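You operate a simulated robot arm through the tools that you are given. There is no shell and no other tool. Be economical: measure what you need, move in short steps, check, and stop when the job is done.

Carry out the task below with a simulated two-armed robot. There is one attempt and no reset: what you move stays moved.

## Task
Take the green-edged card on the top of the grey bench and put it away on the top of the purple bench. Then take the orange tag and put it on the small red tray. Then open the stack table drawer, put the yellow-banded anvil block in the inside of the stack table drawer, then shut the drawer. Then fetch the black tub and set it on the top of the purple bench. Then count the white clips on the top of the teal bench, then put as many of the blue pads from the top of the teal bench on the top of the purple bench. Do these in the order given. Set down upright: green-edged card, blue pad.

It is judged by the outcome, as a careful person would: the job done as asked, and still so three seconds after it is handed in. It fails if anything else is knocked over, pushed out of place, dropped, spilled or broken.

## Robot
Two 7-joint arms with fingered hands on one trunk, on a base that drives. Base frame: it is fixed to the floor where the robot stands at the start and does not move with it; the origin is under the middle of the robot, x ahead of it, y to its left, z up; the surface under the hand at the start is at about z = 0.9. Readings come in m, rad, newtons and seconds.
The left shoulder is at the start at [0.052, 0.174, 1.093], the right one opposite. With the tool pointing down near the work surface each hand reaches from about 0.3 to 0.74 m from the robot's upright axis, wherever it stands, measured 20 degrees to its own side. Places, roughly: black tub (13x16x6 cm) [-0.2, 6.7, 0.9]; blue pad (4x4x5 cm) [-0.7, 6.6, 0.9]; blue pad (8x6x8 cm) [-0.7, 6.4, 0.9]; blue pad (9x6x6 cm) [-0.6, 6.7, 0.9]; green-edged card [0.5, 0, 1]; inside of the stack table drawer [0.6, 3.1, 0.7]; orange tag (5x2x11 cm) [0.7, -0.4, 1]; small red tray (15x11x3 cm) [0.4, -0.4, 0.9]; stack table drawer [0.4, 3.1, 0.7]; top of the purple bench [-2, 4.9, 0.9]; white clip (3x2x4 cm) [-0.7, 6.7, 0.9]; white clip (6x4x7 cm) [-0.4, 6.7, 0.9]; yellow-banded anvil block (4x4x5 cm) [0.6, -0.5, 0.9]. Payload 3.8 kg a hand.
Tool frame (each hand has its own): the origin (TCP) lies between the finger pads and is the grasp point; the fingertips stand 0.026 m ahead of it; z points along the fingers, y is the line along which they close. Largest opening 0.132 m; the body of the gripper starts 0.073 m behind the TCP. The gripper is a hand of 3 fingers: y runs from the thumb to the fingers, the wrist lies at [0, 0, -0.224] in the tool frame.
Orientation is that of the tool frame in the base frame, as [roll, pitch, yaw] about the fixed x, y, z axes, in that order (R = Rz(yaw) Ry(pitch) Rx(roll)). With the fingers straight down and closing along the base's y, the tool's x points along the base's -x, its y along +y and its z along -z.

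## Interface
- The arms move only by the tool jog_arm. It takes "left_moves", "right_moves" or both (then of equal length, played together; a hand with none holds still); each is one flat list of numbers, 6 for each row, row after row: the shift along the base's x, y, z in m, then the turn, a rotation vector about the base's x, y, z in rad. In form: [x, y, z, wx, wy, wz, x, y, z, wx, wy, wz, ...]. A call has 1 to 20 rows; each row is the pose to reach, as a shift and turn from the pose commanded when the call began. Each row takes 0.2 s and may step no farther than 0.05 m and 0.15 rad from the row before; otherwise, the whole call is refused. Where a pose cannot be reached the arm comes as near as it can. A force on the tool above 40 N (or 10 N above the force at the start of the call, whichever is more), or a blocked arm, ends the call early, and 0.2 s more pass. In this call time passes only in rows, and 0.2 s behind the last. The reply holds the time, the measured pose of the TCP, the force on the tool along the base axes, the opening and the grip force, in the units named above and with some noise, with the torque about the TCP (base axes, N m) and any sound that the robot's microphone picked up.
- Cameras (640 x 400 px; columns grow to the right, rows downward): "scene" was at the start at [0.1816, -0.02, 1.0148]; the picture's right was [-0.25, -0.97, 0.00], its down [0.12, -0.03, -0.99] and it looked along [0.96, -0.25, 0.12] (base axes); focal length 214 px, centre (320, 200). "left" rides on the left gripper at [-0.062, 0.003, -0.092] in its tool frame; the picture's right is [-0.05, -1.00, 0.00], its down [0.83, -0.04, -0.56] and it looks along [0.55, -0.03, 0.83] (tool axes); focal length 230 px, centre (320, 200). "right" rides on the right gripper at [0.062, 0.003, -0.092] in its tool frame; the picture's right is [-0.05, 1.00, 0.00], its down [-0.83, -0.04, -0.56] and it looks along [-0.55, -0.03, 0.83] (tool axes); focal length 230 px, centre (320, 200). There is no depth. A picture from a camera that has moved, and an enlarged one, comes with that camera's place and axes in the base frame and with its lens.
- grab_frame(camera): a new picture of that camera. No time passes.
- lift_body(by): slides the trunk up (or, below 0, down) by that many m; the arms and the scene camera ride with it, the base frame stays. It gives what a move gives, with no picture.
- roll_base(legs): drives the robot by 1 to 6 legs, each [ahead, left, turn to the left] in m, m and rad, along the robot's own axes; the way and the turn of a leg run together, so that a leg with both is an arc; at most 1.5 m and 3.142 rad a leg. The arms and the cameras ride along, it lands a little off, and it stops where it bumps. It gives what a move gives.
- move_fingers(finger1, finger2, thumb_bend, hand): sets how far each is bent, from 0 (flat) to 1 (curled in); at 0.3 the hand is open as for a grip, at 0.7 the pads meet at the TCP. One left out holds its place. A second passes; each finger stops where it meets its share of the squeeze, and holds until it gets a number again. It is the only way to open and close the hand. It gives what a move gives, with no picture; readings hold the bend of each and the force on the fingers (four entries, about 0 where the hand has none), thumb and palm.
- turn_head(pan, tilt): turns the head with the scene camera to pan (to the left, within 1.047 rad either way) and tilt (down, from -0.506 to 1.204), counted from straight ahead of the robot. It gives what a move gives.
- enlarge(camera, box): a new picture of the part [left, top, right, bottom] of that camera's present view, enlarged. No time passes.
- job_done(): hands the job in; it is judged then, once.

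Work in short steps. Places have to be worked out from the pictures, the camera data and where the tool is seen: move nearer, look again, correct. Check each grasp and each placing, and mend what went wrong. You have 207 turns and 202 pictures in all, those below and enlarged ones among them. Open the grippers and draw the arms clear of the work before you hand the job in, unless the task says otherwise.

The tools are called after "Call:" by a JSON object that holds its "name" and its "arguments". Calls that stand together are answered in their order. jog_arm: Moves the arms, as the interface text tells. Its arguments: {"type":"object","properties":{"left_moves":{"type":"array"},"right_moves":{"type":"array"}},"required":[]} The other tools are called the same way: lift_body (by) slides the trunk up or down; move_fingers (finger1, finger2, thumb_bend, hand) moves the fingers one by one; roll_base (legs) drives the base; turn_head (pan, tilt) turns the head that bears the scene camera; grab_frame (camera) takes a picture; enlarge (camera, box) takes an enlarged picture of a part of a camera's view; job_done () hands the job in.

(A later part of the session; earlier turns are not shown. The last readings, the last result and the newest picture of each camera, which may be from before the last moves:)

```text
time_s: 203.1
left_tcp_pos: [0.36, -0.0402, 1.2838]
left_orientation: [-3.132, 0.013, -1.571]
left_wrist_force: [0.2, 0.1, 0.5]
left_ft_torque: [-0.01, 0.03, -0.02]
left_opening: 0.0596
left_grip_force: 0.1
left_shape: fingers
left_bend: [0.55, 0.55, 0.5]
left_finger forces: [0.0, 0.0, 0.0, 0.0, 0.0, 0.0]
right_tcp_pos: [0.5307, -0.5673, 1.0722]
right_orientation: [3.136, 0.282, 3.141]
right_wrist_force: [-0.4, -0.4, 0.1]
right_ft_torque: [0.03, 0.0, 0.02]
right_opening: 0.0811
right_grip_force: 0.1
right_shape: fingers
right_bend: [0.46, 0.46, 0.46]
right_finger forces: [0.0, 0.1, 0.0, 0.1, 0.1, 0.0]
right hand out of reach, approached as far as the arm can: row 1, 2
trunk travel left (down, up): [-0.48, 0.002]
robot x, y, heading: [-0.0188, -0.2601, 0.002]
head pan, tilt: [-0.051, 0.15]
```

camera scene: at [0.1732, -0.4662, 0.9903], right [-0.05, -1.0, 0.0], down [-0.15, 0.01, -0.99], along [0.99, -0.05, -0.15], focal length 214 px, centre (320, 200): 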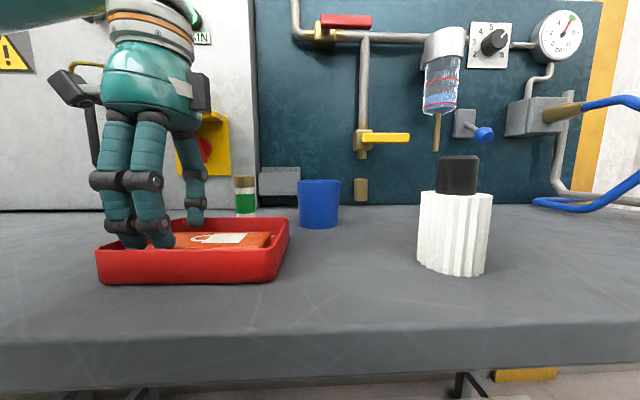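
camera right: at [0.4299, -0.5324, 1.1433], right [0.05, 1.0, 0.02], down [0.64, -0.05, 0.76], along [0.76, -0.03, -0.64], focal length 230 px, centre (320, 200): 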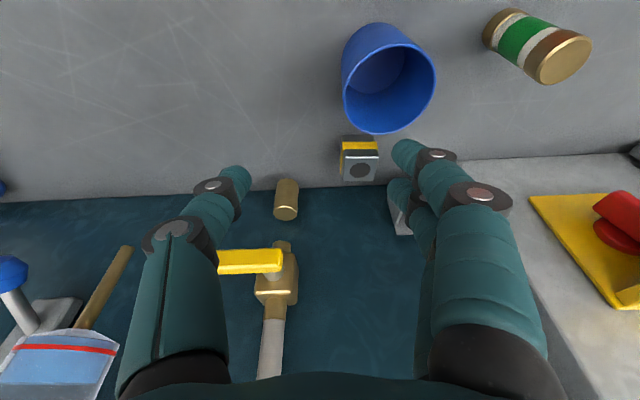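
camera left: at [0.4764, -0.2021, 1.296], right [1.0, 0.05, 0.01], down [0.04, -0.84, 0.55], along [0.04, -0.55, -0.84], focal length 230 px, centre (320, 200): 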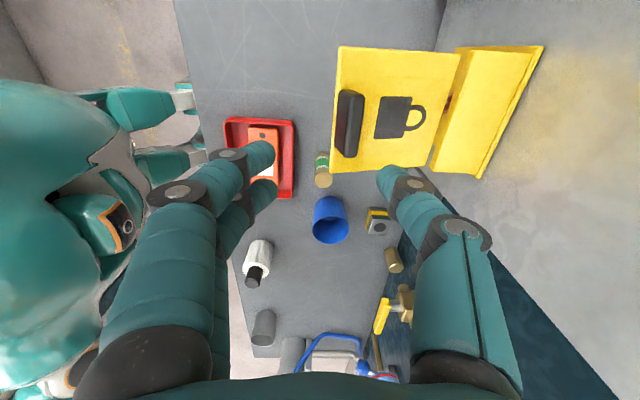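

The right arm's reach is limited here. The left arm, tilted forward (camera on top), reached even further before, so use it: park the right arm back, restore the trunk, and reorient the left hand.

Call:
{"name": "jog_arm", "arguments": {"right_moves": [-0.03, 0, 0.03, 0, 0, 0, -0.06, 0, 0.06, 0, -0.1, 0, -0.1, 0, 0.09, 0, -0.2, 0, -0.14, 0, 0.12, 0, -0.282, 0, -0.18, 0, 0.15, 0, -0.282, 0, -0.22, -0.01, 0.17, 0, -0.282, 0]}}

Call:
{"name": "jog_arm", "arguments": {"left_moves": [0, 0, 0, 0, 0, -0.15, 0, 0, 0, 0, 0, -0.3, 0, 0, 0, 0, 0, -0.45, 0, 0, 0, 0, 0, -0.6, 0, 0, 0, 0, 0, -0.75, 0, 0, 0, 0, 0, -0.9, 0, 0, 0, 0, 0, -1.05, 0, 0, 0, 0, 0, -1.2, 0, 0, 0, 0, 0, -1.35, 0, 0, 0, 0, 0, -1.5, 0, 0, 0, 0, 0, -1.5708]}}

Call:
{"name": "lift_body", "arguments": {"by": -0.08}}

Call:
{"name": "roll_base", "arguments": {"legs": [[0, -0.28, 0]]}}

```text
time_s: 204.5
left_tcp_pos: [0.3593, -0.0413, 1.284]
left_orientation: [-3.131, 0.01, -1.571]
left_wrist_force: [-0.9, -0.2, 0.2]
left_ft_torque: [-0.03, -0.03, 0.0]
left_opening: 0.0595
left_grip_force: 0.1
left_shape: fingers
left_bend: [0.55, 0.55, 0.5]
left_finger forces: [0.1, 0.0, 0.0, 0.0, 0.0, 0.0]
right_tcp_pos: [0.3074, -0.575, 1.2401]
right_orientation: [3.138, 0.562, 3.141]
right_wrist_force: [0.1, 0.0, 0.6]
right_ft_torque: [0.0, -0.03, 0.05]
right_opening: 0.0814
right_grip_force: 0.0
right_shape: fingers
right_bend: [0.46, 0.46, 0.46]
right_finger forces: [0.0, 0.0, 0.1, 0.0, 0.0, 0.0]
trunk travel left (down, up): [-0.48, 0.002]
robot x, y, heading: [-0.0187, -0.2578, 0.003]
head pan, tilt: [-0.051, 0.15]
```

```text
time_s: 206.9
left_tcp_pos: [0.3593, -0.0412, 1.284]
left_orientation: [-3.134, 0.011, 3.14]
left_wrist_force: [-0.1, -0.3, 0.7]
left_ft_torque: [0.01, -0.01, -0.04]
left_opening: 0.0595
left_grip_force: 0.0
left_shape: fingers
left_bend: [0.55, 0.55, 0.5]
left_finger forces: [0.0, 0.1, 0.1, 0.1, 0.0, 0.1]
right_tcp_pos: [0.3093, -0.5752, 1.242]
right_orientation: [3.14, 0.565, 3.141]
right_wrist_force: [0.0, 0.1, -0.1]
right_ft_torque: [-0.03, 0.0, 0.0]
right_opening: 0.0814
right_grip_force: 0.1
right_shape: fingers
right_bend: [0.46, 0.46, 0.46]
right_finger forces: [0.1, 0.0, 0.1, 0.0, 0.0, 0.1]
trunk travel left (down, up): [-0.48, 0.002]
robot x, y, heading: [-0.0204, -0.2588, 0.004]
head pan, tilt: [-0.051, 0.15]
```

```text
time_s: 208.0
left_tcp_pos: [0.3579, -0.0399, 1.2046]
left_orientation: [-3.131, 0.01, -3.14]
left_wrist_force: [0.0, 0.3, -0.8]
left_ft_torque: [0.02, -0.02, 0.0]
left_opening: 0.0597
left_grip_force: 0.2
left_shape: fingers
left_bend: [0.55, 0.55, 0.5]
left_finger forces: [0.0, 0.0, 0.0, 0.0, 0.0, 0.0]
right_tcp_pos: [0.3082, -0.5778, 1.1617]
right_orientation: [3.138, 0.566, 3.14]
right_wrist_force: [0.1, -1.5, -0.3]
right_ft_torque: [0.01, 0.02, 0.04]
right_opening: 0.0809
right_grip_force: 0.1
right_shape: fingers
right_bend: [0.46, 0.46, 0.46]
right_finger forces: [0.1, 0.1, 0.0, 0.1, 0.0, 0.0]
trunk travel left (down, up): [-0.4, 0.082]
robot x, y, heading: [-0.0169, -0.2583, 0.006]
head pan, tilt: [-0.051, 0.15]
```

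```text
time_s: 211.1
left_tcp_pos: [0.3588, -0.3262, 1.2035]
left_orientation: [-3.133, 0.012, -3.141]
left_wrist_force: [-0.5, -0.5, 0.0]
left_ft_torque: [-0.03, -0.04, -0.02]
left_opening: 0.0598
left_grip_force: 0.1
left_shape: fingers
left_bend: [0.55, 0.55, 0.5]
left_finger forces: [0.0, 0.0, 0.0, 0.0, 0.0, 0.0]
right_tcp_pos: [0.3098, -0.8639, 1.1606]
right_orientation: [3.138, 0.563, -3.141]
right_wrist_force: [0.9, -0.3, 0.2]
right_ft_torque: [-0.01, -0.01, -0.02]
right_opening: 0.0814
right_grip_force: 0.1
right_shape: fingers
right_bend: [0.46, 0.46, 0.46]
right_finger forces: [0.0, 0.1, 0.0, 0.0, 0.0, 0.1]
trunk travel left (down, up): [-0.4, 0.082]
robot x, y, heading: [-0.0147, -0.5437, -0.001]
head pan, tilt: [-0.051, 0.15]
```

Left hand next: open a bit, tilt 0.5 rad forward and move over the block at z≈1.07; also straighten the right hand.

Call:
{"name": "move_fingers", "arguments": {"hand": "left", "finger1": 0.46, "finger2": 0.46, "thumb_bend": 0.46}}

Call:
{"name": "jog_arm", "arguments": {"left_moves": [0.03, -0.03, 0, 0, -0.13, 0, 0.06, -0.06, 0, 0, -0.26, 0, 0.09, -0.09, -0.01, 0, -0.39, 0, 0.12, -0.12, -0.03, 0, -0.5, 0, 0.15, -0.15, -0.05, 0, -0.5, 0, 0.18, -0.16, -0.08, 0, -0.5, 0, 0.2, -0.16, -0.12, 0, -0.5, 0], "right_moves": [0, 0, 0.01, 0, 0.1, 0, 0, 0, 0.02, 0, 0.2, 0, 0, 0, 0.03, 0, 0.3, 0, 0, 0, 0.04, 0, 0.4, 0, 0, 0, 0.05, 0, 0.5, 0, 0, 0, 0.06, 0, 0.56, 0, 0, 0, 0.06, 0, 0.56, 0]}}

Call:
{"name": "grab_frame", "arguments": {"camera": "left"}}

```text
time_s: 212.1
left_tcp_pos: [0.3589, -0.3258, 1.2042]
left_orientation: [-3.131, 0.011, -3.141]
left_wrist_force: [-0.3, 0.4, 0.9]
left_ft_torque: [-0.02, 0.01, 0.0]
left_opening: 0.0805
left_grip_force: 0.0
left_shape: fingers
left_bend: [0.46, 0.46, 0.46]
left_finger forces: [0.0, 0.0, 0.0, 0.0, 0.1, 0.0]
right_tcp_pos: [0.3098, -0.864, 1.1612]
right_orientation: [3.138, 0.564, 3.14]
right_wrist_force: [-0.2, 0.3, -0.2]
right_ft_torque: [-0.01, 0.0, 0.01]
right_opening: 0.081
right_grip_force: 0.0
right_shape: fingers
right_bend: [0.46, 0.46, 0.46]
right_finger forces: [0.0, 0.0, 0.1, 0.0, 0.0, 0.0]
trunk travel left (down, up): [-0.4, 0.082]
robot x, y, heading: [-0.0168, -0.5461, 0.001]
head pan, tilt: [-0.051, 0.15]
```

```text
time_s: 213.7
left_tcp_pos: [0.5595, -0.4856, 1.0819]
left_orientation: [-3.129, 0.509, -3.141]
left_wrist_force: [-0.3, -0.1, 0.0]
left_ft_torque: [-0.03, 0.03, -0.01]
left_opening: 0.0809
left_grip_force: 0.0
left_shape: fingers
left_bend: [0.46, 0.46, 0.46]
left_finger forces: [0.0, 0.0, 0.0, 0.1, 0.1, 0.0]
right_tcp_pos: [0.3116, -0.8659, 1.2215]
right_orientation: [3.139, 0.003, 3.139]
right_wrist_force: [0.8, 0.2, -0.2]
right_ft_torque: [0.04, 0.03, 0.01]
right_opening: 0.0814
right_grip_force: 0.1
right_shape: fingers
right_bend: [0.46, 0.46, 0.46]
right_finger forces: [0.0, 0.0, 0.0, 0.0, 0.0, 0.0]
trunk travel left (down, up): [-0.4, 0.082]
robot x, y, heading: [-0.0186, -0.545, -0.001]
head pan, tilt: [-0.051, 0.15]
```

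```text
100 pictures are left
camera left: at [0.5675, -0.4802, 1.1934], right [0.04, -1.0, 0.04], down [-1.0, -0.04, 0.08], along [-0.08, -0.04, -1.0], focal length 230 px, centre (320, 200)
```

left: 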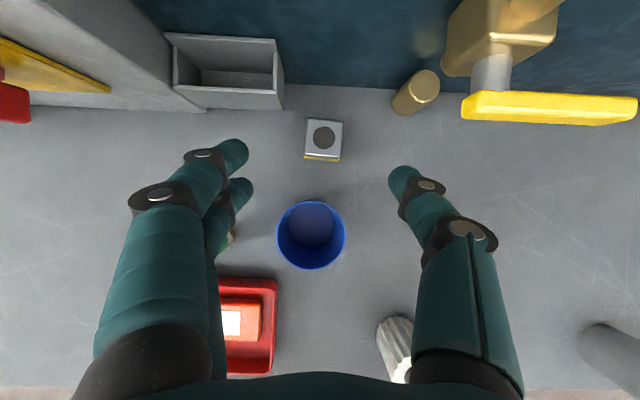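

Hand reached; block top at (0.613, -0.491), cup clear behind it. Descend to straddle the block at TCP≈(0.607, -0.490, 0.945).

Call:
{"name": "jog_arm", "arguments": {"left_moves": [0.012, -0.004, -0.04, 0, 0, 0, 0.024, -0.004, -0.08, 0, 0, 0, 0.036, -0.004, -0.11, 0, 0, 0, 0.043, -0.004, -0.125, 0, 0, 0, 0.048, -0.004, -0.136, 0, 0, 0]}}

Call:
{"name": "grab_frame", "arguments": {"camera": "left"}}

Call:
{"name": "grab_frame", "arguments": {"camera": "scene"}}

```text
time_s: 214.9
left_tcp_pos: [0.6055, -0.4902, 0.9486]
left_orientation: [-3.131, 0.51, 3.14]
left_wrist_force: [0.0, 0.2, 0.0]
left_ft_torque: [0.01, -0.01, 0.02]
left_opening: 0.0808
left_grip_force: 0.0
left_shape: fingers
left_bend: [0.46, 0.46, 0.46]
left_finger forces: [0.1, 0.0, 0.0, 0.0, 0.1, 0.0]
right_tcp_pos: [0.3122, -0.865, 1.2213]
right_orientation: [3.141, 0.005, 3.14]
right_wrist_force: [-0.8, 0.4, -1.0]
right_ft_torque: [0.02, 0.0, 0.01]
right_opening: 0.0814
right_grip_force: 0.2
right_shape: fingers
right_bend: [0.46, 0.46, 0.46]
right_finger forces: [0.0, 0.0, 0.0, 0.0, 0.0, 0.0]
trunk travel left (down, up): [-0.4, 0.082]
robot x, y, heading: [-0.0134, -0.5477, 0.004]
head pan, tilt: [-0.051, 0.15]
```

```text
99 pictures are left
camera left: at [0.6136, -0.4849, 1.0593], right [0.04, -1.0, 0.03], down [-1.0, -0.04, 0.08], along [-0.08, -0.04, -1.0], focal length 230 px, centre (320, 200)
```

left: 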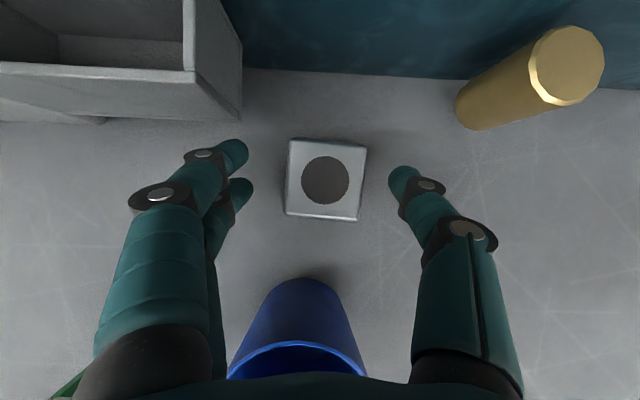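

```text
98 pictures are left
camera scene: at [0.1733, -0.5478, 0.9904], right [-0.05, -1.0, 0.0], down [-0.15, 0.01, -0.99], along [0.99, -0.05, -0.15], focal length 214 px, centre (320, 200)
```

scene: 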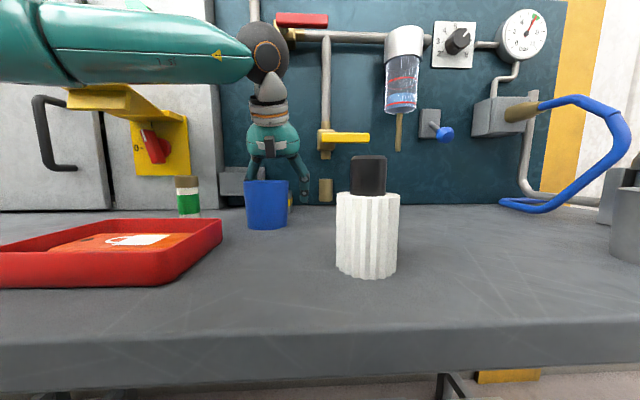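

Centred between thumb and fingers. Lower 8 mm more and close.

Call:
{"name": "jog_arm", "arguments": {"left_moves": [0.002, -0.001, -0.008, 0, 0, 0]}}

Call:
{"name": "move_fingers", "arguments": {"hand": "left", "finger1": 0.78, "finger2": 0.78, "thumb_bend": 0.78}}

Call:
{"name": "jog_arm", "arguments": {"left_moves": [-0.002, 0, 0.03, 0, 0, 0, -0.01, 0, 0.07, 0, 0, 0, -0.02, 0, 0.11, 0, 0, 0]}}

Call:
{"name": "grab_frame", "arguments": {"camera": "left"}}

```text
time_s: 215.3
left_tcp_pos: [0.6075, -0.4908, 0.9394]
left_orientation: [-3.131, 0.509, -3.142]
left_wrist_force: [-0.2, 0.4, -1.1]
left_ft_torque: [-0.01, -0.03, -0.01]
left_opening: 0.0808
left_grip_force: 0.0
left_shape: fingers
left_bend: [0.46, 0.46, 0.46]
left_finger forces: [0.1, 0.0, 0.1, 0.1, 0.0, 0.1]
right_tcp_pos: [0.3116, -0.864, 1.2208]
right_orientation: [3.141, 0.004, 3.139]
right_wrist_force: [-0.2, 0.7, 0.6]
right_ft_torque: [0.01, -0.02, 0.03]
right_opening: 0.0812
right_grip_force: 0.0
right_shape: fingers
right_bend: [0.46, 0.46, 0.46]
right_finger forces: [0.0, 0.0, 0.0, 0.0, 0.0, 0.1]
trunk travel left (down, up): [-0.4, 0.082]
robot x, y, heading: [-0.0159, -0.5454, -0.002]
head pan, tilt: [-0.051, 0.15]
```

```text
time_s: 216.3
left_tcp_pos: [0.6072, -0.4915, 0.9398]
left_orientation: [-3.131, 0.507, -3.141]
left_wrist_force: [-0.1, -0.3, 0.1]
left_ft_torque: [0.05, 0.03, 0.01]
left_opening: 0.0368
left_grip_force: 24.6
left_shape: fingers
left_bend: [0.61, 0.61, 0.64]
left_finger forces: [12.5, 12.4, 0.0, 0.0, 24.7, 0.1]
right_tcp_pos: [0.3121, -0.8651, 1.2209]
right_orientation: [3.14, 0.004, 3.138]
right_wrist_force: [0.4, -0.3, 0.3]
right_ft_torque: [-0.02, 0.02, 0.0]
right_opening: 0.0815
right_grip_force: 0.1
right_shape: fingers
right_bend: [0.46, 0.46, 0.46]
right_finger forces: [0.1, 0.2, 0.1, 0.1, 0.0, 0.0]
trunk travel left (down, up): [-0.4, 0.082]
robot x, y, heading: [-0.0162, -0.5475, 0.002]
head pan, tilt: [-0.051, 0.15]
```

```text
time_s: 217.1
left_tcp_pos: [0.5896, -0.489, 1.0508]
left_orientation: [-3.13, 0.509, 3.14]
left_wrist_force: [0.2, 0.5, -3.0]
left_ft_torque: [0.01, 0.0, -0.01]
left_opening: 0.0368
left_grip_force: 25.3
left_shape: fingers
left_bend: [0.61, 0.6, 0.64]
left_finger forces: [12.6, 12.3, 0.0, 0.0, 24.8, 0.1]
right_tcp_pos: [0.3117, -0.8647, 1.2203]
right_orientation: [3.139, 0.003, 3.14]
right_wrist_force: [0.3, -0.1, 0.9]
right_ft_torque: [0.02, 0.03, -0.03]
right_opening: 0.0813
right_grip_force: 0.0
right_shape: fingers
right_bend: [0.46, 0.46, 0.46]
right_finger forces: [0.1, 0.0, 0.1, 0.0, 0.0, 0.1]
trunk travel left (down, up): [-0.4, 0.082]
robot x, y, heading: [-0.0177, -0.5456, -0.002]
head pan, tilt: [-0.051, 0.15]
```

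```text
97 pictures are left
camera left: at [0.5973, -0.4848, 1.1614], right [0.04, -1.0, 0.03], down [-1.0, -0.04, 0.08], along [-0.08, -0.04, -1.0], focal length 230 px, centre (320, 200)
```

left: 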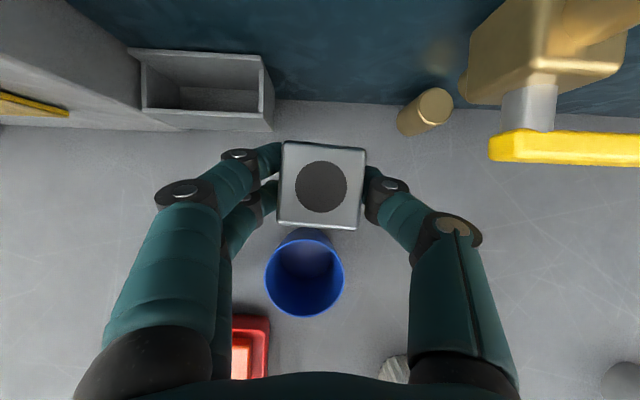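

Block is held securely. Raise and draw it back, then back away from the bench and strafe left to the stack table.

Call:
{"name": "jog_arm", "arguments": {"left_moves": [-0.03, 0, 0.03, 0, 0, 0, -0.06, 0.01, 0.06, 0, 0, 0, -0.09, 0.03, 0.09, 0, 0, 0, -0.12, 0.05, 0.11, 0, 0, 0, -0.15, 0.07, 0.13, 0, 0, 0]}}

Call:
{"name": "roll_base", "arguments": {"legs": [[-0.3, 0, 0], [0, 1.2, 0], [0, 1.2, 0], [0, 1.1, 0]]}}

Call:
{"name": "turn_head", "arguments": {"pan": 0.1, "tilt": 0.3}}

Call:
{"name": "grab_frame", "arguments": {"camera": "scene"}}

```text
time_s: 218.3
left_tcp_pos: [0.4389, -0.4207, 1.181]
left_orientation: [-3.13, 0.509, -3.141]
left_wrist_force: [0.0, -0.3, -4.0]
left_ft_torque: [0.0, -0.04, 0.0]
left_opening: 0.0366
left_grip_force: 24.7
left_shape: fingers
left_bend: [0.61, 0.6, 0.64]
left_finger forces: [12.5, 12.3, 0.0, 0.0, 24.7, 0.0]
right_tcp_pos: [0.3104, -0.8643, 1.2204]
right_orientation: [3.139, 0.005, 3.139]
right_wrist_force: [-0.3, -0.3, 0.1]
right_ft_torque: [0.0, -0.01, -0.04]
right_opening: 0.0815
right_grip_force: 0.1
right_shape: fingers
right_bend: [0.46, 0.46, 0.46]
right_finger forces: [0.0, 0.0, 0.0, 0.0, 0.1, 0.0]
trunk travel left (down, up): [-0.4, 0.082]
robot x, y, heading: [-0.0167, -0.5421, -0.0]
head pan, tilt: [-0.051, 0.15]
```

```text
time_s: 250.8
left_tcp_pos: [0.263, 3.0697, 1.1795]
left_orientation: [-3.132, 0.51, 3.086]
left_wrist_force: [0.3, 0.3, -3.5]
left_ft_torque: [0.0, 0.01, -0.01]
left_opening: 0.0366
left_grip_force: 25.0
left_shape: fingers
left_bend: [0.61, 0.6, 0.64]
left_finger forces: [12.4, 12.2, 0.0, 0.0, 24.7, 0.0]
right_tcp_pos: [0.1112, 2.6341, 1.2213]
right_orientation: [3.139, 0.001, 3.085]
right_wrist_force: [0.4, -0.1, -0.1]
right_ft_torque: [-0.04, 0.01, -0.02]
right_opening: 0.0813
right_grip_force: 0.1
right_shape: fingers
right_bend: [0.46, 0.46, 0.46]
right_finger forces: [0.0, 0.0, 0.0, 0.0, 0.0, 0.1]
trunk travel left (down, up): [-0.4, 0.082]
robot x, y, heading: [-0.1979, 2.9684, -0.055]
head pan, tilt: [-0.051, 0.15]
```

```text
time_s: 251.5
left_tcp_pos: [0.2642, 3.0704, 1.1799]
left_orientation: [-3.13, 0.511, 3.086]
left_wrist_force: [0.4, 0.2, -3.4]
left_ft_torque: [0.0, 0.0, 0.0]
left_opening: 0.0364
left_grip_force: 24.9
left_shape: fingers
left_bend: [0.61, 0.6, 0.64]
left_finger forces: [12.5, 12.2, 0.0, 0.0, 24.6, 0.0]
right_tcp_pos: [0.1111, 2.6341, 1.2199]
right_orientation: [3.141, 0.004, 3.085]
right_wrist_force: [0.1, 1.0, -0.2]
right_ft_torque: [-0.01, -0.01, -0.04]
right_opening: 0.0813
right_grip_force: 0.0
right_shape: fingers
right_bend: [0.46, 0.46, 0.46]
right_finger forces: [0.0, 0.0, 0.0, 0.0, 0.0, 0.0]
trunk travel left (down, up): [-0.4, 0.082]
robot x, y, heading: [-0.1991, 2.971, -0.055]
head pan, tilt: [0.099, 0.3]
```

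```text
96 pictures are left
camera scene: at [-0.0083, 2.9716, 0.9764], right [0.05, -1.0, 0.0], down [-0.3, -0.01, -0.96], along [0.95, 0.04, -0.3], focal length 214 px, centre (320, 200)
```

scene: 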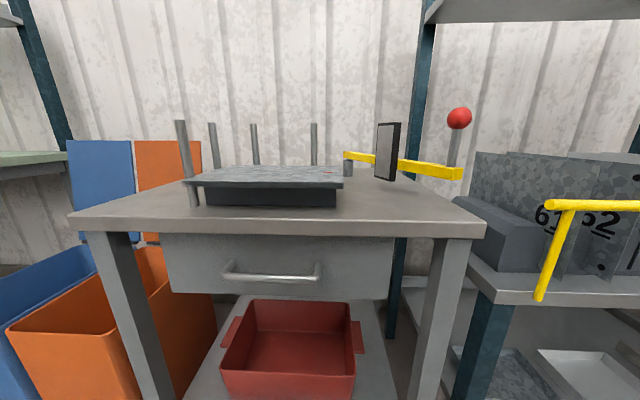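

The stack table's drawer has a horizontal bar handle near (0.35, 3.09, 0.7). I'll square up, back off a little, sidestep left so the right hand faces the handle, and lower the trunk.

Call:
{"name": "roll_base", "arguments": {"legs": [[-0.2, 0.33, 0.055]]}}

Call:
{"name": "lift_body", "arguments": {"by": -0.28}}

Call:
{"name": "turn_head", "arguments": {"pan": -0.35, "tilt": 0.05}}

Call:
{"name": "grab_frame", "arguments": {"camera": "scene"}}

Call:
{"name": "grab_frame", "arguments": {"camera": "right"}}

```text
time_s: 255.1
left_tcp_pos: [0.0717, 3.4363, 1.1795]
left_orientation: [-3.131, 0.511, -3.14]
left_wrist_force: [-0.4, 0.4, -3.9]
left_ft_torque: [0.02, 0.01, 0.02]
left_opening: 0.0365
left_grip_force: 25.0
left_shape: fingers
left_bend: [0.61, 0.6, 0.64]
left_finger forces: [12.5, 12.2, 0.0, 0.0, 24.8, 0.0]
right_tcp_pos: [-0.0557, 2.9932, 1.2211]
right_orientation: [3.14, 0.004, -3.14]
right_wrist_force: [-0.1, -0.4, -0.5]
right_ft_torque: [0.01, -0.01, -0.03]
right_opening: 0.0814
right_grip_force: 0.1
right_shape: fingers
right_bend: [0.46, 0.46, 0.46]
right_finger forces: [0.0, 0.0, 0.0, 0.0, 0.0, 0.0]
trunk travel left (down, up): [-0.4, 0.082]
robot x, y, heading: [-0.3857, 3.3134, 0.002]
head pan, tilt: [0.099, 0.3]
```

```text
time_s: 257.9
left_tcp_pos: [0.0716, 3.4362, 0.9008]
left_orientation: [-3.132, 0.51, -3.141]
left_wrist_force: [-0.3, 0.4, -4.0]
left_ft_torque: [-0.04, -0.01, 0.05]
left_opening: 0.0368
left_grip_force: 24.8
left_shape: fingers
left_bend: [0.61, 0.6, 0.64]
left_finger forces: [12.5, 12.1, 0.0, 0.1, 24.6, 0.1]
right_tcp_pos: [-0.0564, 2.9934, 0.94]
right_orientation: [3.14, 0.004, -3.14]
right_wrist_force: [-0.4, 0.9, -0.4]
right_ft_torque: [0.0, -0.05, 0.0]
right_opening: 0.0816
right_grip_force: 0.1
right_shape: fingers
right_bend: [0.46, 0.46, 0.46]
right_finger forces: [0.0, 0.0, 0.1, 0.0, 0.1, 0.0]
trunk travel left (down, up): [-0.12, 0.362]
robot x, y, heading: [-0.3844, 3.3076, 0.005]
head pan, tilt: [0.099, 0.3]
```

```text
time_s: 258.8
left_tcp_pos: [0.0717, 3.4365, 0.8998]
left_orientation: [-3.132, 0.51, -3.139]
left_wrist_force: [-0.4, 0.1, -3.3]
left_ft_torque: [0.01, 0.03, -0.02]
left_opening: 0.0366
left_grip_force: 25.0
left_shape: fingers
left_bend: [0.61, 0.6, 0.64]
left_finger forces: [12.5, 12.1, 0.0, 0.0, 24.6, 0.0]
right_tcp_pos: [-0.0551, 2.9925, 0.9415]
right_orientation: [3.139, 0.004, -3.14]
right_wrist_force: [0.4, 0.0, -0.2]
right_ft_torque: [-0.01, 0.02, 0.0]
right_opening: 0.0813
right_grip_force: 0.0
right_shape: fingers
right_bend: [0.46, 0.46, 0.46]
right_finger forces: [0.1, 0.0, 0.1, 0.0, 0.1, 0.0]
trunk travel left (down, up): [-0.12, 0.362]
robot x, y, heading: [-0.3882, 3.3131, 0.004]
head pan, tilt: [-0.351, 0.051]
```

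```text
95 pictures are left
camera scene: at [-0.2126, 3.2825, 0.7101], right [-0.34, -0.94, 0.0], down [-0.05, 0.02, -1.0], along [0.94, -0.34, -0.05], focal length 214 px, centre (320, 200)
```

scene: 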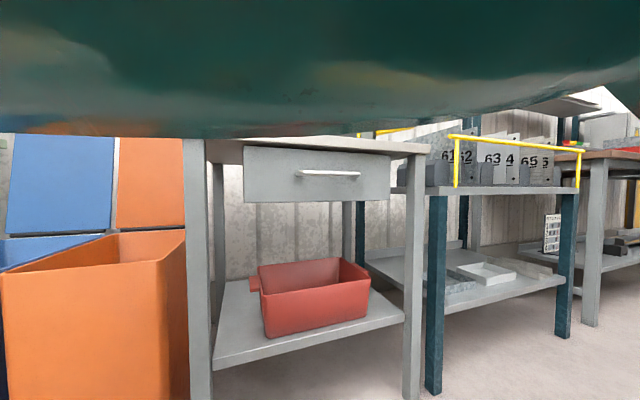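

```text
94 pictures are left
camera right: at [-0.1165, 2.9964, 1.0327], right [0.05, 1.0, 0.0], down [0.83, -0.04, 0.56], along [0.56, -0.03, -0.83], focal length 230 px, centre (320, 200)
```

right: 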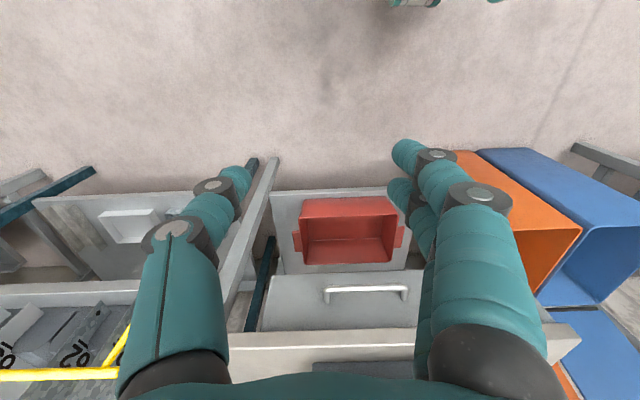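

Triangulated handle: centre (0.31, 3.07, 0.745), bar along y, 17 cm wide. Pitch the right hand forward at a standoff.

Call:
{"name": "jog_arm", "arguments": {"right_moves": [0.02, 0.01, 0, 0, -0.15, 0, 0.04, 0.02, 0, 0, -0.3, 0, 0.06, 0.03, 0, 0, -0.45, 0, 0.08, 0.04, 0, 0, -0.6, 0, 0.1, 0.05, -0.01, 0, -0.75, 0, 0.115, 0.06, -0.02, 0, -0.9, 0, 0.125, 0.06, -0.04, 0, -1.05, 0, 0.135, 0.06, -0.06, 0, -1.2, 0, 0.145, 0.06, -0.08, 0, -1.35, 0, 0.15, 0.06, -0.1, 0, -1.5, 0, 0.15, 0.06, -0.12, 0, -1.566, 0]}}

Call:
{"name": "grab_frame", "arguments": {"camera": "right"}}

```text
time_s: 261.2
left_tcp_pos: [0.0733, 3.4352, 0.8983]
left_orientation: [-3.135, 0.506, 3.141]
left_wrist_force: [-0.3, 0.2, -3.5]
left_ft_torque: [-0.03, 0.05, 0.0]
left_opening: 0.0368
left_grip_force: 24.5
left_shape: fingers
left_bend: [0.61, 0.6, 0.64]
left_finger forces: [12.6, 12.2, 0.0, 0.1, 24.7, 0.1]
right_tcp_pos: [0.1987, 2.9982, 0.8556]
right_orientation: [0.386, 1.557, 0.39]
right_wrist_force: [0.9, -1.7, -5.5]
right_ft_torque: [-0.07, -0.53, 0.12]
right_opening: 0.0812
right_grip_force: 0.1
right_shape: fingers
right_bend: [0.46, 0.46, 0.46]
right_finger forces: [0.0, 0.0, 0.0, 0.0, 0.1, 0.0]
right hand out of reach, approached as far as the arm can: row 7, 8, 9, 10, 11
trunk travel left (down, up): [-0.12, 0.362]
robot x, y, heading: [-0.3836, 3.3169, 0.0]
head pan, tilt: [-0.351, 0.051]
```

```text
93 pictures are left
camera right: at [0.108, 3.0024, 0.7927], right [-0.01, 1.0, 0.06], down [-0.56, -0.05, 0.82], along [0.83, -0.03, 0.56], focal length 230 px, centre (320, 200)
```

right: 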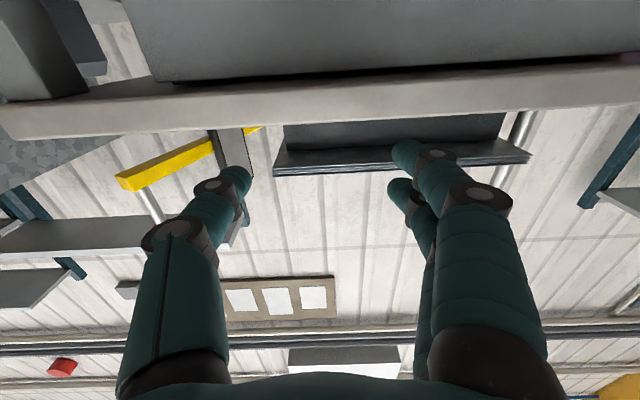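

Pointing forward at table-edge height. Now roll 90° about x while lowering toward z≈0.75.

Call:
{"name": "jog_arm", "arguments": {"right_moves": [0, 0.01, -0.01, 0.15, 0, 0, 0, 0.02, -0.02, 0.3, 0, 0, 0, 0.03, -0.03, 0.45, 0, 0, 0, 0.04, -0.04, 0.6, 0, 0, 0, 0.05, -0.05, 0.75, 0, 0, 0, 0.06, -0.06, 0.9, 0, 0, 0, 0.07, -0.07, 1.05, 0, 0, 0, 0.072, -0.08, 1.2, 0, 0, 0, 0.072, -0.09, 1.35, 0, 0, 0, 0.072, -0.1, 1.5, 0, 0, 0, 0.072, -0.11, 1.5708, 0, 0]}}

Call:
{"name": "grab_frame", "arguments": {"camera": "right"}}

```text
time_s: 263.6
left_tcp_pos: [0.0704, 3.4364, 0.9006]
left_orientation: [-3.131, 0.51, -3.141]
left_wrist_force: [-0.5, 0.0, -3.4]
left_ft_torque: [-0.02, 0.04, -0.02]
left_opening: 0.0368
left_grip_force: 24.6
left_shape: fingers
left_bend: [0.61, 0.6, 0.64]
left_finger forces: [12.5, 12.2, 0.0, 0.0, 24.7, 0.1]
right_tcp_pos: [0.2121, 3.0581, 0.726]
right_orientation: [1.564, -0.001, 1.578]
right_wrist_force: [-0.6, 0.3, 0.1]
right_ft_torque: [-0.02, -0.01, 0.01]
right_opening: 0.0813
right_grip_force: 0.1
right_shape: fingers
right_bend: [0.46, 0.46, 0.46]
right_finger forces: [0.0, 0.0, 0.0, 0.1, 0.1, 0.1]
right hand out of reach, approached as far as the arm can: row 1, 2, 3, 4, 5, 6, 7, 8, 9, 10, 11
trunk travel left (down, up): [-0.12, 0.362]
robot x, y, heading: [-0.3851, 3.3132, 0.001]
head pan, tilt: [-0.351, 0.051]
```

```text
92 pictures are left
camera right: at [0.1208, 3.1186, 0.7293], right [-0.01, -0.05, 1.0], down [-0.55, -0.83, -0.05], along [0.84, -0.55, -0.02], focal length 230 px, centre (320, 200)
```

right: 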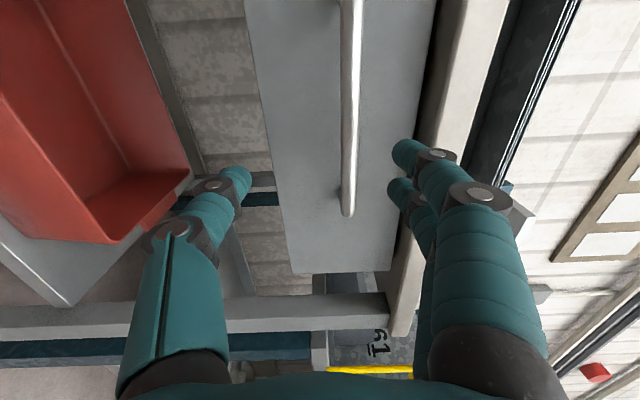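

Bar is at z≈0.752, y 2.975–3.15. Narrow the opening to ~5 cm, align z and advance to x≈0.307.

Call:
{"name": "move_fingers", "arguments": {"hand": "right", "finger1": 0.55, "finger2": 0.55, "thumb_bend": 0.55}}

Call:
{"name": "jog_arm", "arguments": {"right_moves": [0.0, 0.005, 0.026, 0, 0, 0, 0.03, 0.008, 0.026, 0, 0, 0, 0.05, 0.008, 0.026, 0, 0, 0]}}

Call:
{"name": "grab_frame", "arguments": {"camera": "right"}}

```text
time_s: 264.6
left_tcp_pos: [0.0715, 3.4361, 0.9003]
left_orientation: [-3.131, 0.509, -3.139]
left_wrist_force: [0.2, 0.2, -3.5]
left_ft_torque: [0.01, 0.03, -0.01]
left_opening: 0.0366
left_grip_force: 24.5
left_shape: fingers
left_bend: [0.61, 0.6, 0.64]
left_finger forces: [12.4, 12.2, 0.0, 0.0, 24.7, 0.0]
right_tcp_pos: [0.2126, 3.0573, 0.7266]
right_orientation: [1.564, 0.0, 1.578]
right_wrist_force: [-0.3, 0.1, -0.1]
right_ft_torque: [0.03, 0.03, 0.0]
right_opening: 0.0518
right_grip_force: 0.1
right_shape: fingers
right_bend: [0.55, 0.55, 0.55]
right_finger forces: [0.0, 0.1, 0.0, 0.0, 0.0, 0.0]
trunk travel left (down, up): [-0.12, 0.362]
robot x, y, heading: [-0.3858, 3.311, 0.001]
head pan, tilt: [-0.351, 0.051]
```

```text
time_s: 265.4
left_tcp_pos: [0.0716, 3.4362, 0.9009]
left_orientation: [-3.13, 0.51, -3.141]
left_wrist_force: [-1.3, 0.6, -4.1]
left_ft_torque: [0.01, 0.03, -0.01]
left_opening: 0.0369
left_grip_force: 24.7
left_shape: fingers
left_bend: [0.61, 0.6, 0.64]
left_finger forces: [12.5, 12.1, 0.0, 0.0, 24.7, 0.1]
right_tcp_pos: [0.2447, 3.0492, 0.7341]
right_orientation: [1.564, 0.002, 1.578]
right_wrist_force: [-1.3, -0.5, 0.1]
right_ft_torque: [-0.02, -0.01, 0.02]
right_opening: 0.0517
right_grip_force: 0.1
right_shape: fingers
right_bend: [0.55, 0.55, 0.55]
right_finger forces: [0.0, 0.0, 0.1, 0.1, 0.1, 0.1]
right hand out of reach, approached as far as the arm can: row 1, 2, 3
trunk travel left (down, up): [-0.12, 0.362]
robot x, y, heading: [-0.386, 3.3082, 0.002]
head pan, tilt: [-0.351, 0.051]
```

```text
91 pictures are left
camera right: at [0.1526, 3.1104, 0.7368], right [-0.01, -0.05, 1.0], down [-0.55, -0.83, -0.05], along [0.84, -0.55, -0.02], focal length 230 px, centre (320, 200)
```

right: 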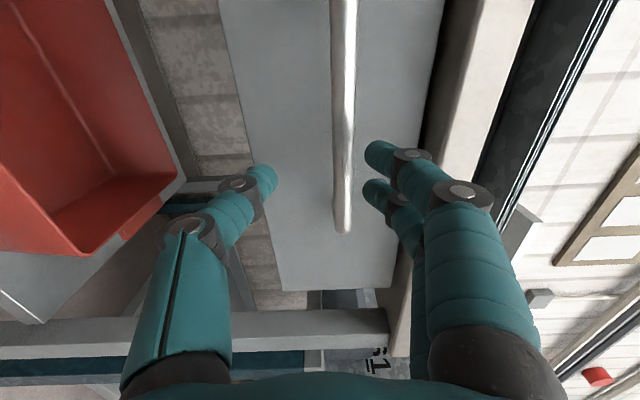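

The arm saturates in z, so I'll use the trunk (+1.8 cm) and base (forward) for the remaining alignment.

Call:
{"name": "jog_arm", "arguments": {"right_moves": [-0.005, 0.0, -0.003, 0, 0, 0]}}

Call:
{"name": "lift_body", "arguments": {"by": 0.021}}

Call:
{"name": "roll_base", "arguments": {"legs": [[0.045, 0, 0]]}}

Call:
{"name": "grab_frame", "arguments": {"camera": "right"}}

```text
time_s: 265.8
left_tcp_pos: [0.0705, 3.4356, 0.8995]
left_orientation: [-3.131, 0.511, -3.14]
left_wrist_force: [-0.3, -1.3, -3.4]
left_ft_torque: [0.0, 0.03, 0.01]
left_opening: 0.0367
left_grip_force: 25.0
left_shape: fingers
left_bend: [0.61, 0.6, 0.64]
left_finger forces: [12.5, 12.2, 0.0, 0.0, 24.7, 0.0]
right_tcp_pos: [0.2389, 3.049, 0.7302]
right_orientation: [1.568, 0.003, 1.571]
right_wrist_force: [0.1, -0.1, 0.4]
right_ft_torque: [0.0, -0.01, 0.01]
right_opening: 0.0514
right_grip_force: 0.1
right_shape: fingers
right_bend: [0.55, 0.55, 0.55]
right_finger forces: [0.0, 0.1, 0.1, 0.0, 0.0, 0.0]
trunk travel left (down, up): [-0.12, 0.362]
robot x, y, heading: [-0.3855, 3.3115, 0.002]
head pan, tilt: [-0.351, 0.051]
```

```text
time_s: 266.4
left_tcp_pos: [0.0715, 3.4369, 0.9202]
left_orientation: [-3.131, 0.51, -3.141]
left_wrist_force: [0.8, 0.2, -3.3]
left_ft_torque: [0.0, 0.03, -0.05]
left_opening: 0.0367
left_grip_force: 24.6
left_shape: fingers
left_bend: [0.61, 0.6, 0.64]
left_finger forces: [12.6, 12.3, 0.0, 0.0, 24.7, 0.0]
right_tcp_pos: [0.2405, 3.0481, 0.7508]
right_orientation: [1.566, 0.002, 1.575]
right_wrist_force: [0.7, -0.1, -0.6]
right_ft_torque: [0.0, -0.02, 0.02]
right_opening: 0.0516
right_grip_force: 0.1
right_shape: fingers
right_bend: [0.55, 0.55, 0.55]
right_finger forces: [0.0, 0.0, 0.0, 0.0, 0.1, 0.0]
trunk travel left (down, up): [-0.141, 0.341]
robot x, y, heading: [-0.3856, 3.3089, 0.003]
head pan, tilt: [-0.351, 0.051]
```

```text
time_s: 267.4
left_tcp_pos: [0.1165, 3.4365, 0.9212]
left_orientation: [-3.13, 0.509, -3.138]
left_wrist_force: [0.3, 0.3, -3.0]
left_ft_torque: [0.02, 0.05, 0.01]
left_opening: 0.0368
left_grip_force: 24.7
left_shape: fingers
left_bend: [0.61, 0.6, 0.64]
left_finger forces: [12.5, 12.2, 0.1, 0.0, 24.7, 0.0]
right_tcp_pos: [0.2871, 3.0509, 0.7524]
right_orientation: [1.566, 0.001, 1.576]
right_wrist_force: [0.1, -0.2, -0.7]
right_ft_torque: [0.02, -0.01, 0.0]
right_opening: 0.0516
right_grip_force: 0.0
right_shape: fingers
right_bend: [0.55, 0.55, 0.55]
right_finger forces: [0.1, 0.0, 0.0, 0.1, 0.0, 0.1]
trunk travel left (down, up): [-0.141, 0.341]
robot x, y, heading: [-0.3405, 3.3111, 0.001]
head pan, tilt: [-0.351, 0.051]
```

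```text
90 pictures are left
camera right: at [0.195, 3.1115, 0.7546], right [0.0, -0.05, 1.0], down [-0.55, -0.83, -0.04], along [0.83, -0.55, -0.03], focal length 230 px, centre (320, 200)
```

right: 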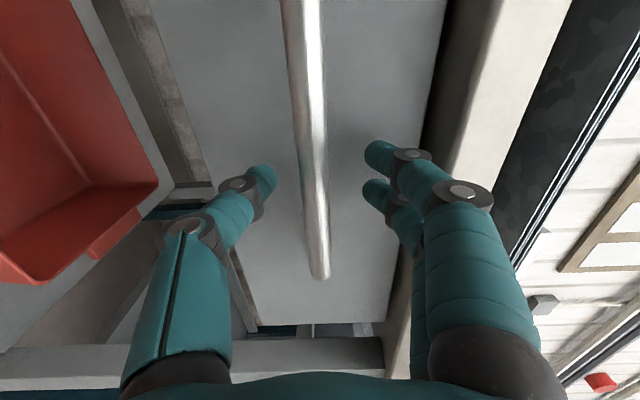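

Bar is centred between fingers and thumb. Forward 2 cm and close on it.

Call:
{"name": "roll_base", "arguments": {"legs": [[0.02, 0, 0]]}}

Call:
{"name": "move_fingers", "arguments": {"hand": "right", "finger1": 0.8, "finger2": 0.8, "thumb_bend": 0.8}}

Call:
{"name": "grab_frame", "arguments": {"camera": "right"}}

```text
time_s: 268.2
left_tcp_pos: [0.1301, 3.4377, 0.9202]
left_orientation: [-3.133, 0.509, 3.141]
left_wrist_force: [-0.2, -0.3, -3.2]
left_ft_torque: [-0.01, -0.02, 0.05]
left_opening: 0.0365
left_grip_force: 24.5
left_shape: fingers
left_bend: [0.61, 0.6, 0.64]
left_finger forces: [12.5, 12.2, 0.1, 0.1, 24.6, 0.0]
right_tcp_pos: [0.296, 3.0475, 0.7536]
right_orientation: [1.565, 0.002, 1.571]
right_wrist_force: [-9.2, 1.5, 0.3]
right_ft_torque: [0.05, 0.25, 0.05]
right_opening: 0.0509
right_grip_force: 3.4
right_shape: fingers
right_bend: [0.55, 0.55, 0.55]
right_finger forces: [0.0, 0.0, 0.0, 0.0, 8.1, 0.0]
trunk travel left (down, up): [-0.141, 0.341]
robot x, y, heading: [-0.3275, 3.3116, 0.004]
head pan, tilt: [-0.351, 0.051]
stopped in leg 1: the force on the tool passed its limit at 74 N (the readings are from after the stop); the commanded pose is now the measured one
```

```text
time_s: 269.2
left_tcp_pos: [0.1305, 3.4378, 0.9198]
left_orientation: [-3.131, 0.508, -3.141]
left_wrist_force: [0.1, -0.2, -2.8]
left_ft_torque: [-0.02, 0.03, 0.02]
left_opening: 0.0366
left_grip_force: 24.5
left_shape: fingers
left_bend: [0.61, 0.6, 0.64]
left_finger forces: [12.5, 12.2, 0.1, 0.0, 24.7, 0.1]
right_tcp_pos: [0.2963, 3.0498, 0.7526]
right_orientation: [1.568, 0.002, 1.575]
right_wrist_force: [2.0, -0.1, -2.0]
right_ft_torque: [0.0, 0.0, -0.01]
right_opening: 0.0
right_grip_force: 0.4
right_shape: fingers
right_bend: [0.77, 0.77, 0.75]
right_finger forces: [0.0, 0.0, 0.0, 0.0, 1.0, 0.0]
trunk travel left (down, up): [-0.141, 0.341]
robot x, y, heading: [-0.3275, 3.309, 0.005]
head pan, tilt: [-0.351, 0.051]
```

```text
89 pictures are left
camera right: at [0.2059, 3.1109, 0.7552], right [0.0, -0.05, 1.0], down [-0.55, -0.83, -0.04], along [0.83, -0.55, -0.03], focal length 230 px, centre (320, 200)
```

right: 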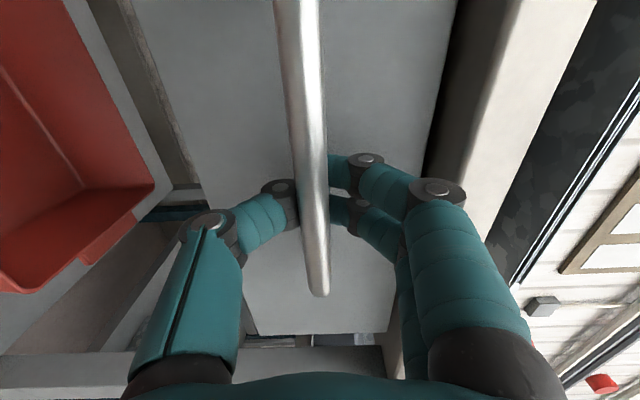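

Fingers have hooked closed behind the bar. Pull the drawer open by backing the base 0.28 m.

Call:
{"name": "roll_base", "arguments": {"legs": [[-0.28, 0, 0]]}}

Call:
{"name": "turn_head", "arguments": {"pan": -0.35, "tilt": 0.35}}

Call:
{"name": "grab_frame", "arguments": {"camera": "scene"}}

Call:
{"name": "grab_frame", "arguments": {"camera": "right"}}

```text
time_s: 271.2
left_tcp_pos: [-0.1552, 3.4385, 0.9202]
left_orientation: [-3.132, 0.507, -3.136]
left_wrist_force: [0.3, 1.0, -2.8]
left_ft_torque: [-0.01, 0.03, 0.02]
left_opening: 0.0368
left_grip_force: 24.7
left_shape: fingers
left_bend: [0.61, 0.6, 0.64]
left_finger forces: [12.5, 12.3, 0.1, 0.0, 24.7, 0.0]
right_tcp_pos: [0.0146, 3.052, 0.7546]
right_orientation: [1.563, 0.002, 1.582]
right_wrist_force: [0.2, 0.1, -0.7]
right_ft_torque: [0.0, -0.01, 0.01]
right_opening: 0.0
right_grip_force: 0.5
right_shape: fingers
right_bend: [0.77, 0.77, 0.76]
right_finger forces: [0.0, 0.0, 0.1, 0.0, 0.8, 0.1]
trunk travel left (down, up): [-0.141, 0.341]
robot x, y, heading: [-0.6075, 3.3111, 0.011]
head pan, tilt: [-0.351, 0.051]
```

```text
time_s: 272.0
left_tcp_pos: [-0.1552, 3.4386, 0.9209]
left_orientation: [-3.13, 0.507, -3.134]
left_wrist_force: [0.3, -1.0, -3.2]
left_ft_torque: [0.0, 0.03, -0.03]
left_opening: 0.0364
left_grip_force: 24.9
left_shape: fingers
left_bend: [0.61, 0.6, 0.64]
left_finger forces: [12.6, 12.2, 0.1, 0.1, 24.6, 0.0]
right_tcp_pos: [0.0151, 3.0514, 0.7541]
right_orientation: [1.564, 0.002, 1.58]
right_wrist_force: [0.3, -0.1, -0.3]
right_ft_torque: [0.0, -0.02, 0.02]
right_opening: 0.0
right_grip_force: 0.5
right_shape: fingers
right_bend: [0.77, 0.77, 0.76]
right_finger forces: [0.0, 0.0, 0.0, 0.0, 0.4, 0.0]
trunk travel left (down, up): [-0.141, 0.341]
robot x, y, heading: [-0.6111, 3.3096, 0.008]
head pan, tilt: [-0.351, 0.351]
```

```text
88 pictures are left
camera scene: at [-0.4376, 3.2812, 0.7054], right [-0.33, -0.94, 0.0], down [-0.32, 0.11, -0.94], along [0.89, -0.31, -0.34], focal length 214 px, centre (320, 200)
```

scene: 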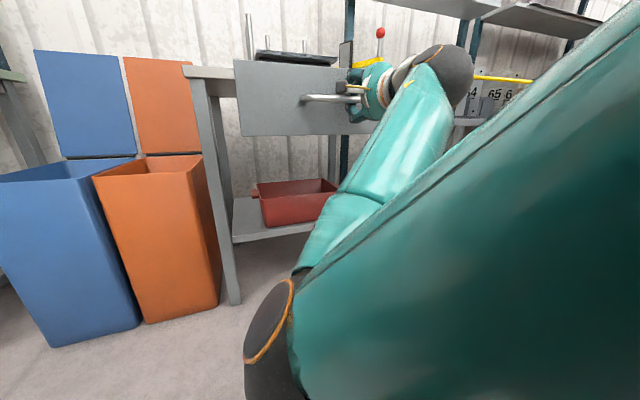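

```text
87 pictures are left
camera right: at [-0.0776, 3.1125, 0.7563], right [-0.01, -0.05, 1.0], down [-0.55, -0.84, -0.05], along [0.84, -0.55, -0.02], focal length 230 px, centre (320, 200)
```

right: 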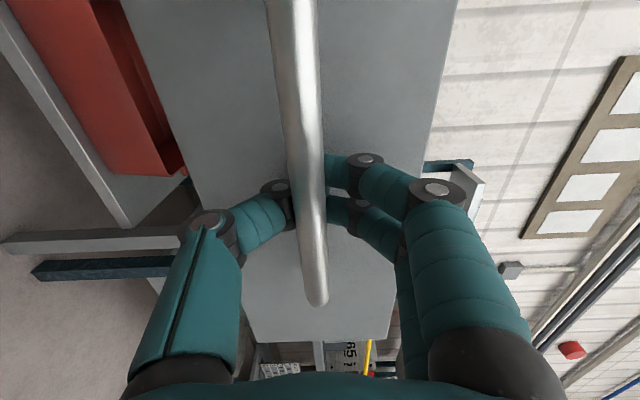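

Drawer is open ~28 cm. Release the handle, back off 10 cm, and fold the right hand back up to pointing down.

Call:
{"name": "move_fingers", "arguments": {"hand": "right", "finger1": 0.48, "finger2": 0.48, "thumb_bend": 0.48}}

Call:
{"name": "roll_base", "arguments": {"legs": [[-0.12, 0, -0.008]]}}

Call:
{"name": "jog_arm", "arguments": {"right_moves": [0, 0, 0.01, -0.15, 0, 0, 0, 0, 0.02, -0.3, 0, 0, 0, 0, 0.03, -0.45, 0, 0, 0, -0.01, 0.04, -0.6, 0, 0, 0, -0.02, 0.05, -0.75, 0, 0, 0, -0.03, 0.06, -0.9, 0, 0, 0, -0.04, 0.07, -1.05, 0, 0, 0, -0.05, 0.08, -1.2, 0, 0, 0, -0.06, 0.09, -1.35, 0, 0, 0, -0.06, 0.1, -1.5, 0, 0, 0, -0.06, 0.11, -1.5708, 0, 0]}}

Call:
{"name": "jog_arm", "arguments": {"right_moves": [-0.01, 0, 0.02, 0, 0.15, 0, -0.02, 0, 0.03, 0, 0.3, 0, -0.04, 0, 0.04, 0, 0.45, 0, -0.06, 0, 0.05, 0, 0.6, 0, -0.08, 0, 0.06, 0, 0.75, 0, -0.1, 0, 0.07, 0, 0.9, 0, -0.12, 0, 0.08, 0, 1.05, 0, -0.15, 0, 0.09, 0, 1.2, 0, -0.18, 0, 0.1, 0, 1.35, 0, -0.2, 0, 0.11, 0, 1.5, 0, -0.21, 0, 0.12, 0, 1.57, 0]}}

Call:
{"name": "turn_head", "arguments": {"pan": -0.3, "tilt": 0.3}}

Call:
{"name": "grab_frame", "arguments": {"camera": "scene"}}

```text
time_s: 273.0
left_tcp_pos: [-0.1547, 3.4374, 0.9216]
left_orientation: [-3.131, 0.508, -3.136]
left_wrist_force: [-0.8, -0.1, -4.4]
left_ft_torque: [-0.01, 0.0, 0.03]
left_opening: 0.0365
left_grip_force: 25.1
left_shape: fingers
left_bend: [0.61, 0.6, 0.64]
left_finger forces: [12.5, 12.2, 0.1, 0.0, 24.6, 0.0]
right_tcp_pos: [0.0131, 3.0513, 0.7539]
right_orientation: [1.565, 0.0, 1.58]
right_wrist_force: [-0.2, 0.3, 0.2]
right_ft_torque: [0.02, 0.01, 0.03]
right_opening: 0.074
right_grip_force: 0.0
right_shape: fingers
right_bend: [0.48, 0.48, 0.48]
right_finger forces: [0.1, 0.0, 0.1, 0.1, 0.1, 0.0]
trunk travel left (down, up): [-0.141, 0.341]
robot x, y, heading: [-0.6098, 3.308, 0.013]
head pan, tilt: [-0.351, 0.351]
```

```text
time_s: 274.2
left_tcp_pos: [-0.2732, 3.4336, 0.9207]
left_orientation: [-3.133, 0.51, 3.14]
left_wrist_force: [-0.4, -0.4, -3.1]
left_ft_torque: [0.02, 0.01, -0.01]
left_opening: 0.0364
left_grip_force: 24.3
left_shape: fingers
left_bend: [0.61, 0.6, 0.64]
left_finger forces: [12.5, 12.2, 0.0, 0.1, 24.7, 0.0]
right_tcp_pos: [-0.1061, 3.046, 0.7535]
right_orientation: [1.564, 0.003, 1.574]
right_wrist_force: [0.5, 0.6, -0.7]
right_ft_torque: [-0.03, 0.02, -0.03]
right_opening: 0.074
right_grip_force: 0.0
right_shape: fingers
right_bend: [0.48, 0.48, 0.48]
right_finger forces: [0.0, 0.0, 0.1, 0.1, 0.1, 0.0]
trunk travel left (down, up): [-0.141, 0.341]
robot x, y, heading: [-0.7326, 3.3076, -0.001]
head pan, tilt: [-0.351, 0.351]
```

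```text
time_s: 276.6
left_tcp_pos: [-0.2708, 3.4336, 0.9205]
left_orientation: [-3.132, 0.508, 3.139]
left_wrist_force: [0.5, 0.4, -2.2]
left_ft_torque: [0.01, 0.04, 0.02]
left_opening: 0.0365
left_grip_force: 25.2
left_shape: fingers
left_bend: [0.61, 0.6, 0.64]
left_finger forces: [12.6, 12.1, 0.1, 0.0, 24.6, 0.1]
right_tcp_pos: [-0.1076, 2.9823, 0.8648]
right_orientation: [-2.342, 1.568, -2.333]
right_wrist_force: [-0.9, 0.6, -0.3]
right_ft_torque: [0.0, 0.01, -0.02]
right_opening: 0.0745
right_grip_force: 0.0
right_shape: fingers
right_bend: [0.48, 0.48, 0.48]
right_finger forces: [0.0, 0.0, 0.0, 0.1, 0.1, 0.1]
right hand out of reach, approached as far as the arm can: row 2, 3, 4, 5, 6, 7
trunk travel left (down, up): [-0.141, 0.341]
robot x, y, heading: [-0.7266, 3.312, 0.003]
head pan, tilt: [-0.351, 0.351]
```

```text
time_s: 279.0
left_tcp_pos: [-0.2725, 3.4343, 0.9207]
left_orientation: [-3.13, 0.508, 3.139]
left_wrist_force: [-1.4, -0.3, -3.8]
left_ft_torque: [0.0, 0.02, -0.03]
left_opening: 0.0366
left_grip_force: 24.5
left_shape: fingers
left_bend: [0.61, 0.6, 0.64]
left_finger forces: [12.6, 12.1, 0.0, 0.1, 24.6, 0.0]
right_tcp_pos: [-0.2993, 3.0309, 0.9081]
right_orientation: [3.133, -0.002, -3.14]
right_wrist_force: [0.0, -0.3, 0.1]
right_ft_torque: [-0.02, 0.0, 0.01]
right_opening: 0.0745
right_grip_force: 0.0
right_shape: fingers
right_bend: [0.48, 0.48, 0.48]
right_finger forces: [0.0, 0.0, 0.0, 0.1, 0.1, 0.1]
right hand out of reach, approached as far as the arm can: row 9, 10, 11
trunk travel left (down, up): [-0.141, 0.341]
robot x, y, heading: [-0.7323, 3.3083, 0.0]
head pan, tilt: [-0.351, 0.351]
```

```text
time_s: 279.6
left_tcp_pos: [-0.2709, 3.4337, 0.9199]
left_orientation: [-3.13, 0.507, 3.14]
left_wrist_force: [0.2, -0.7, -3.2]
left_ft_torque: [-0.03, 0.02, -0.01]
left_opening: 0.0368
left_grip_force: 24.4
left_shape: fingers
left_bend: [0.61, 0.6, 0.64]
left_finger forces: [12.7, 12.2, 0.0, 0.0, 24.7, 0.1]
right_tcp_pos: [-0.299, 3.0319, 0.9092]
right_orientation: [3.132, -0.001, -3.14]
right_wrist_force: [-0.5, 0.8, 0.4]
right_ft_torque: [0.01, -0.02, 0.02]
right_opening: 0.0747
right_grip_force: 0.0
right_shape: fingers
right_bend: [0.48, 0.48, 0.48]
right_finger forces: [0.1, 0.1, 0.0, 0.1, 0.0, 0.0]
trunk travel left (down, up): [-0.141, 0.341]
robot x, y, heading: [-0.7294, 3.3098, 0.007]
head pan, tilt: [-0.3, 0.3]
```

```text
86 pictures are left
camera scene: at [-0.5538, 3.2834, 0.7101], right [-0.29, -0.96, 0.0], down [-0.28, 0.09, -0.96], along [0.91, -0.28, -0.3], focal length 214 px, centre (320, 200)
```

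scene: 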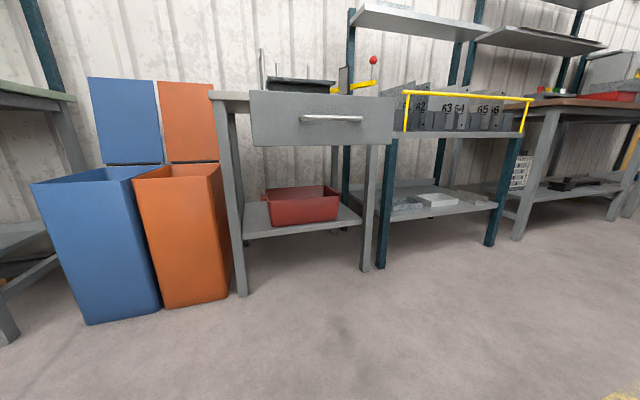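

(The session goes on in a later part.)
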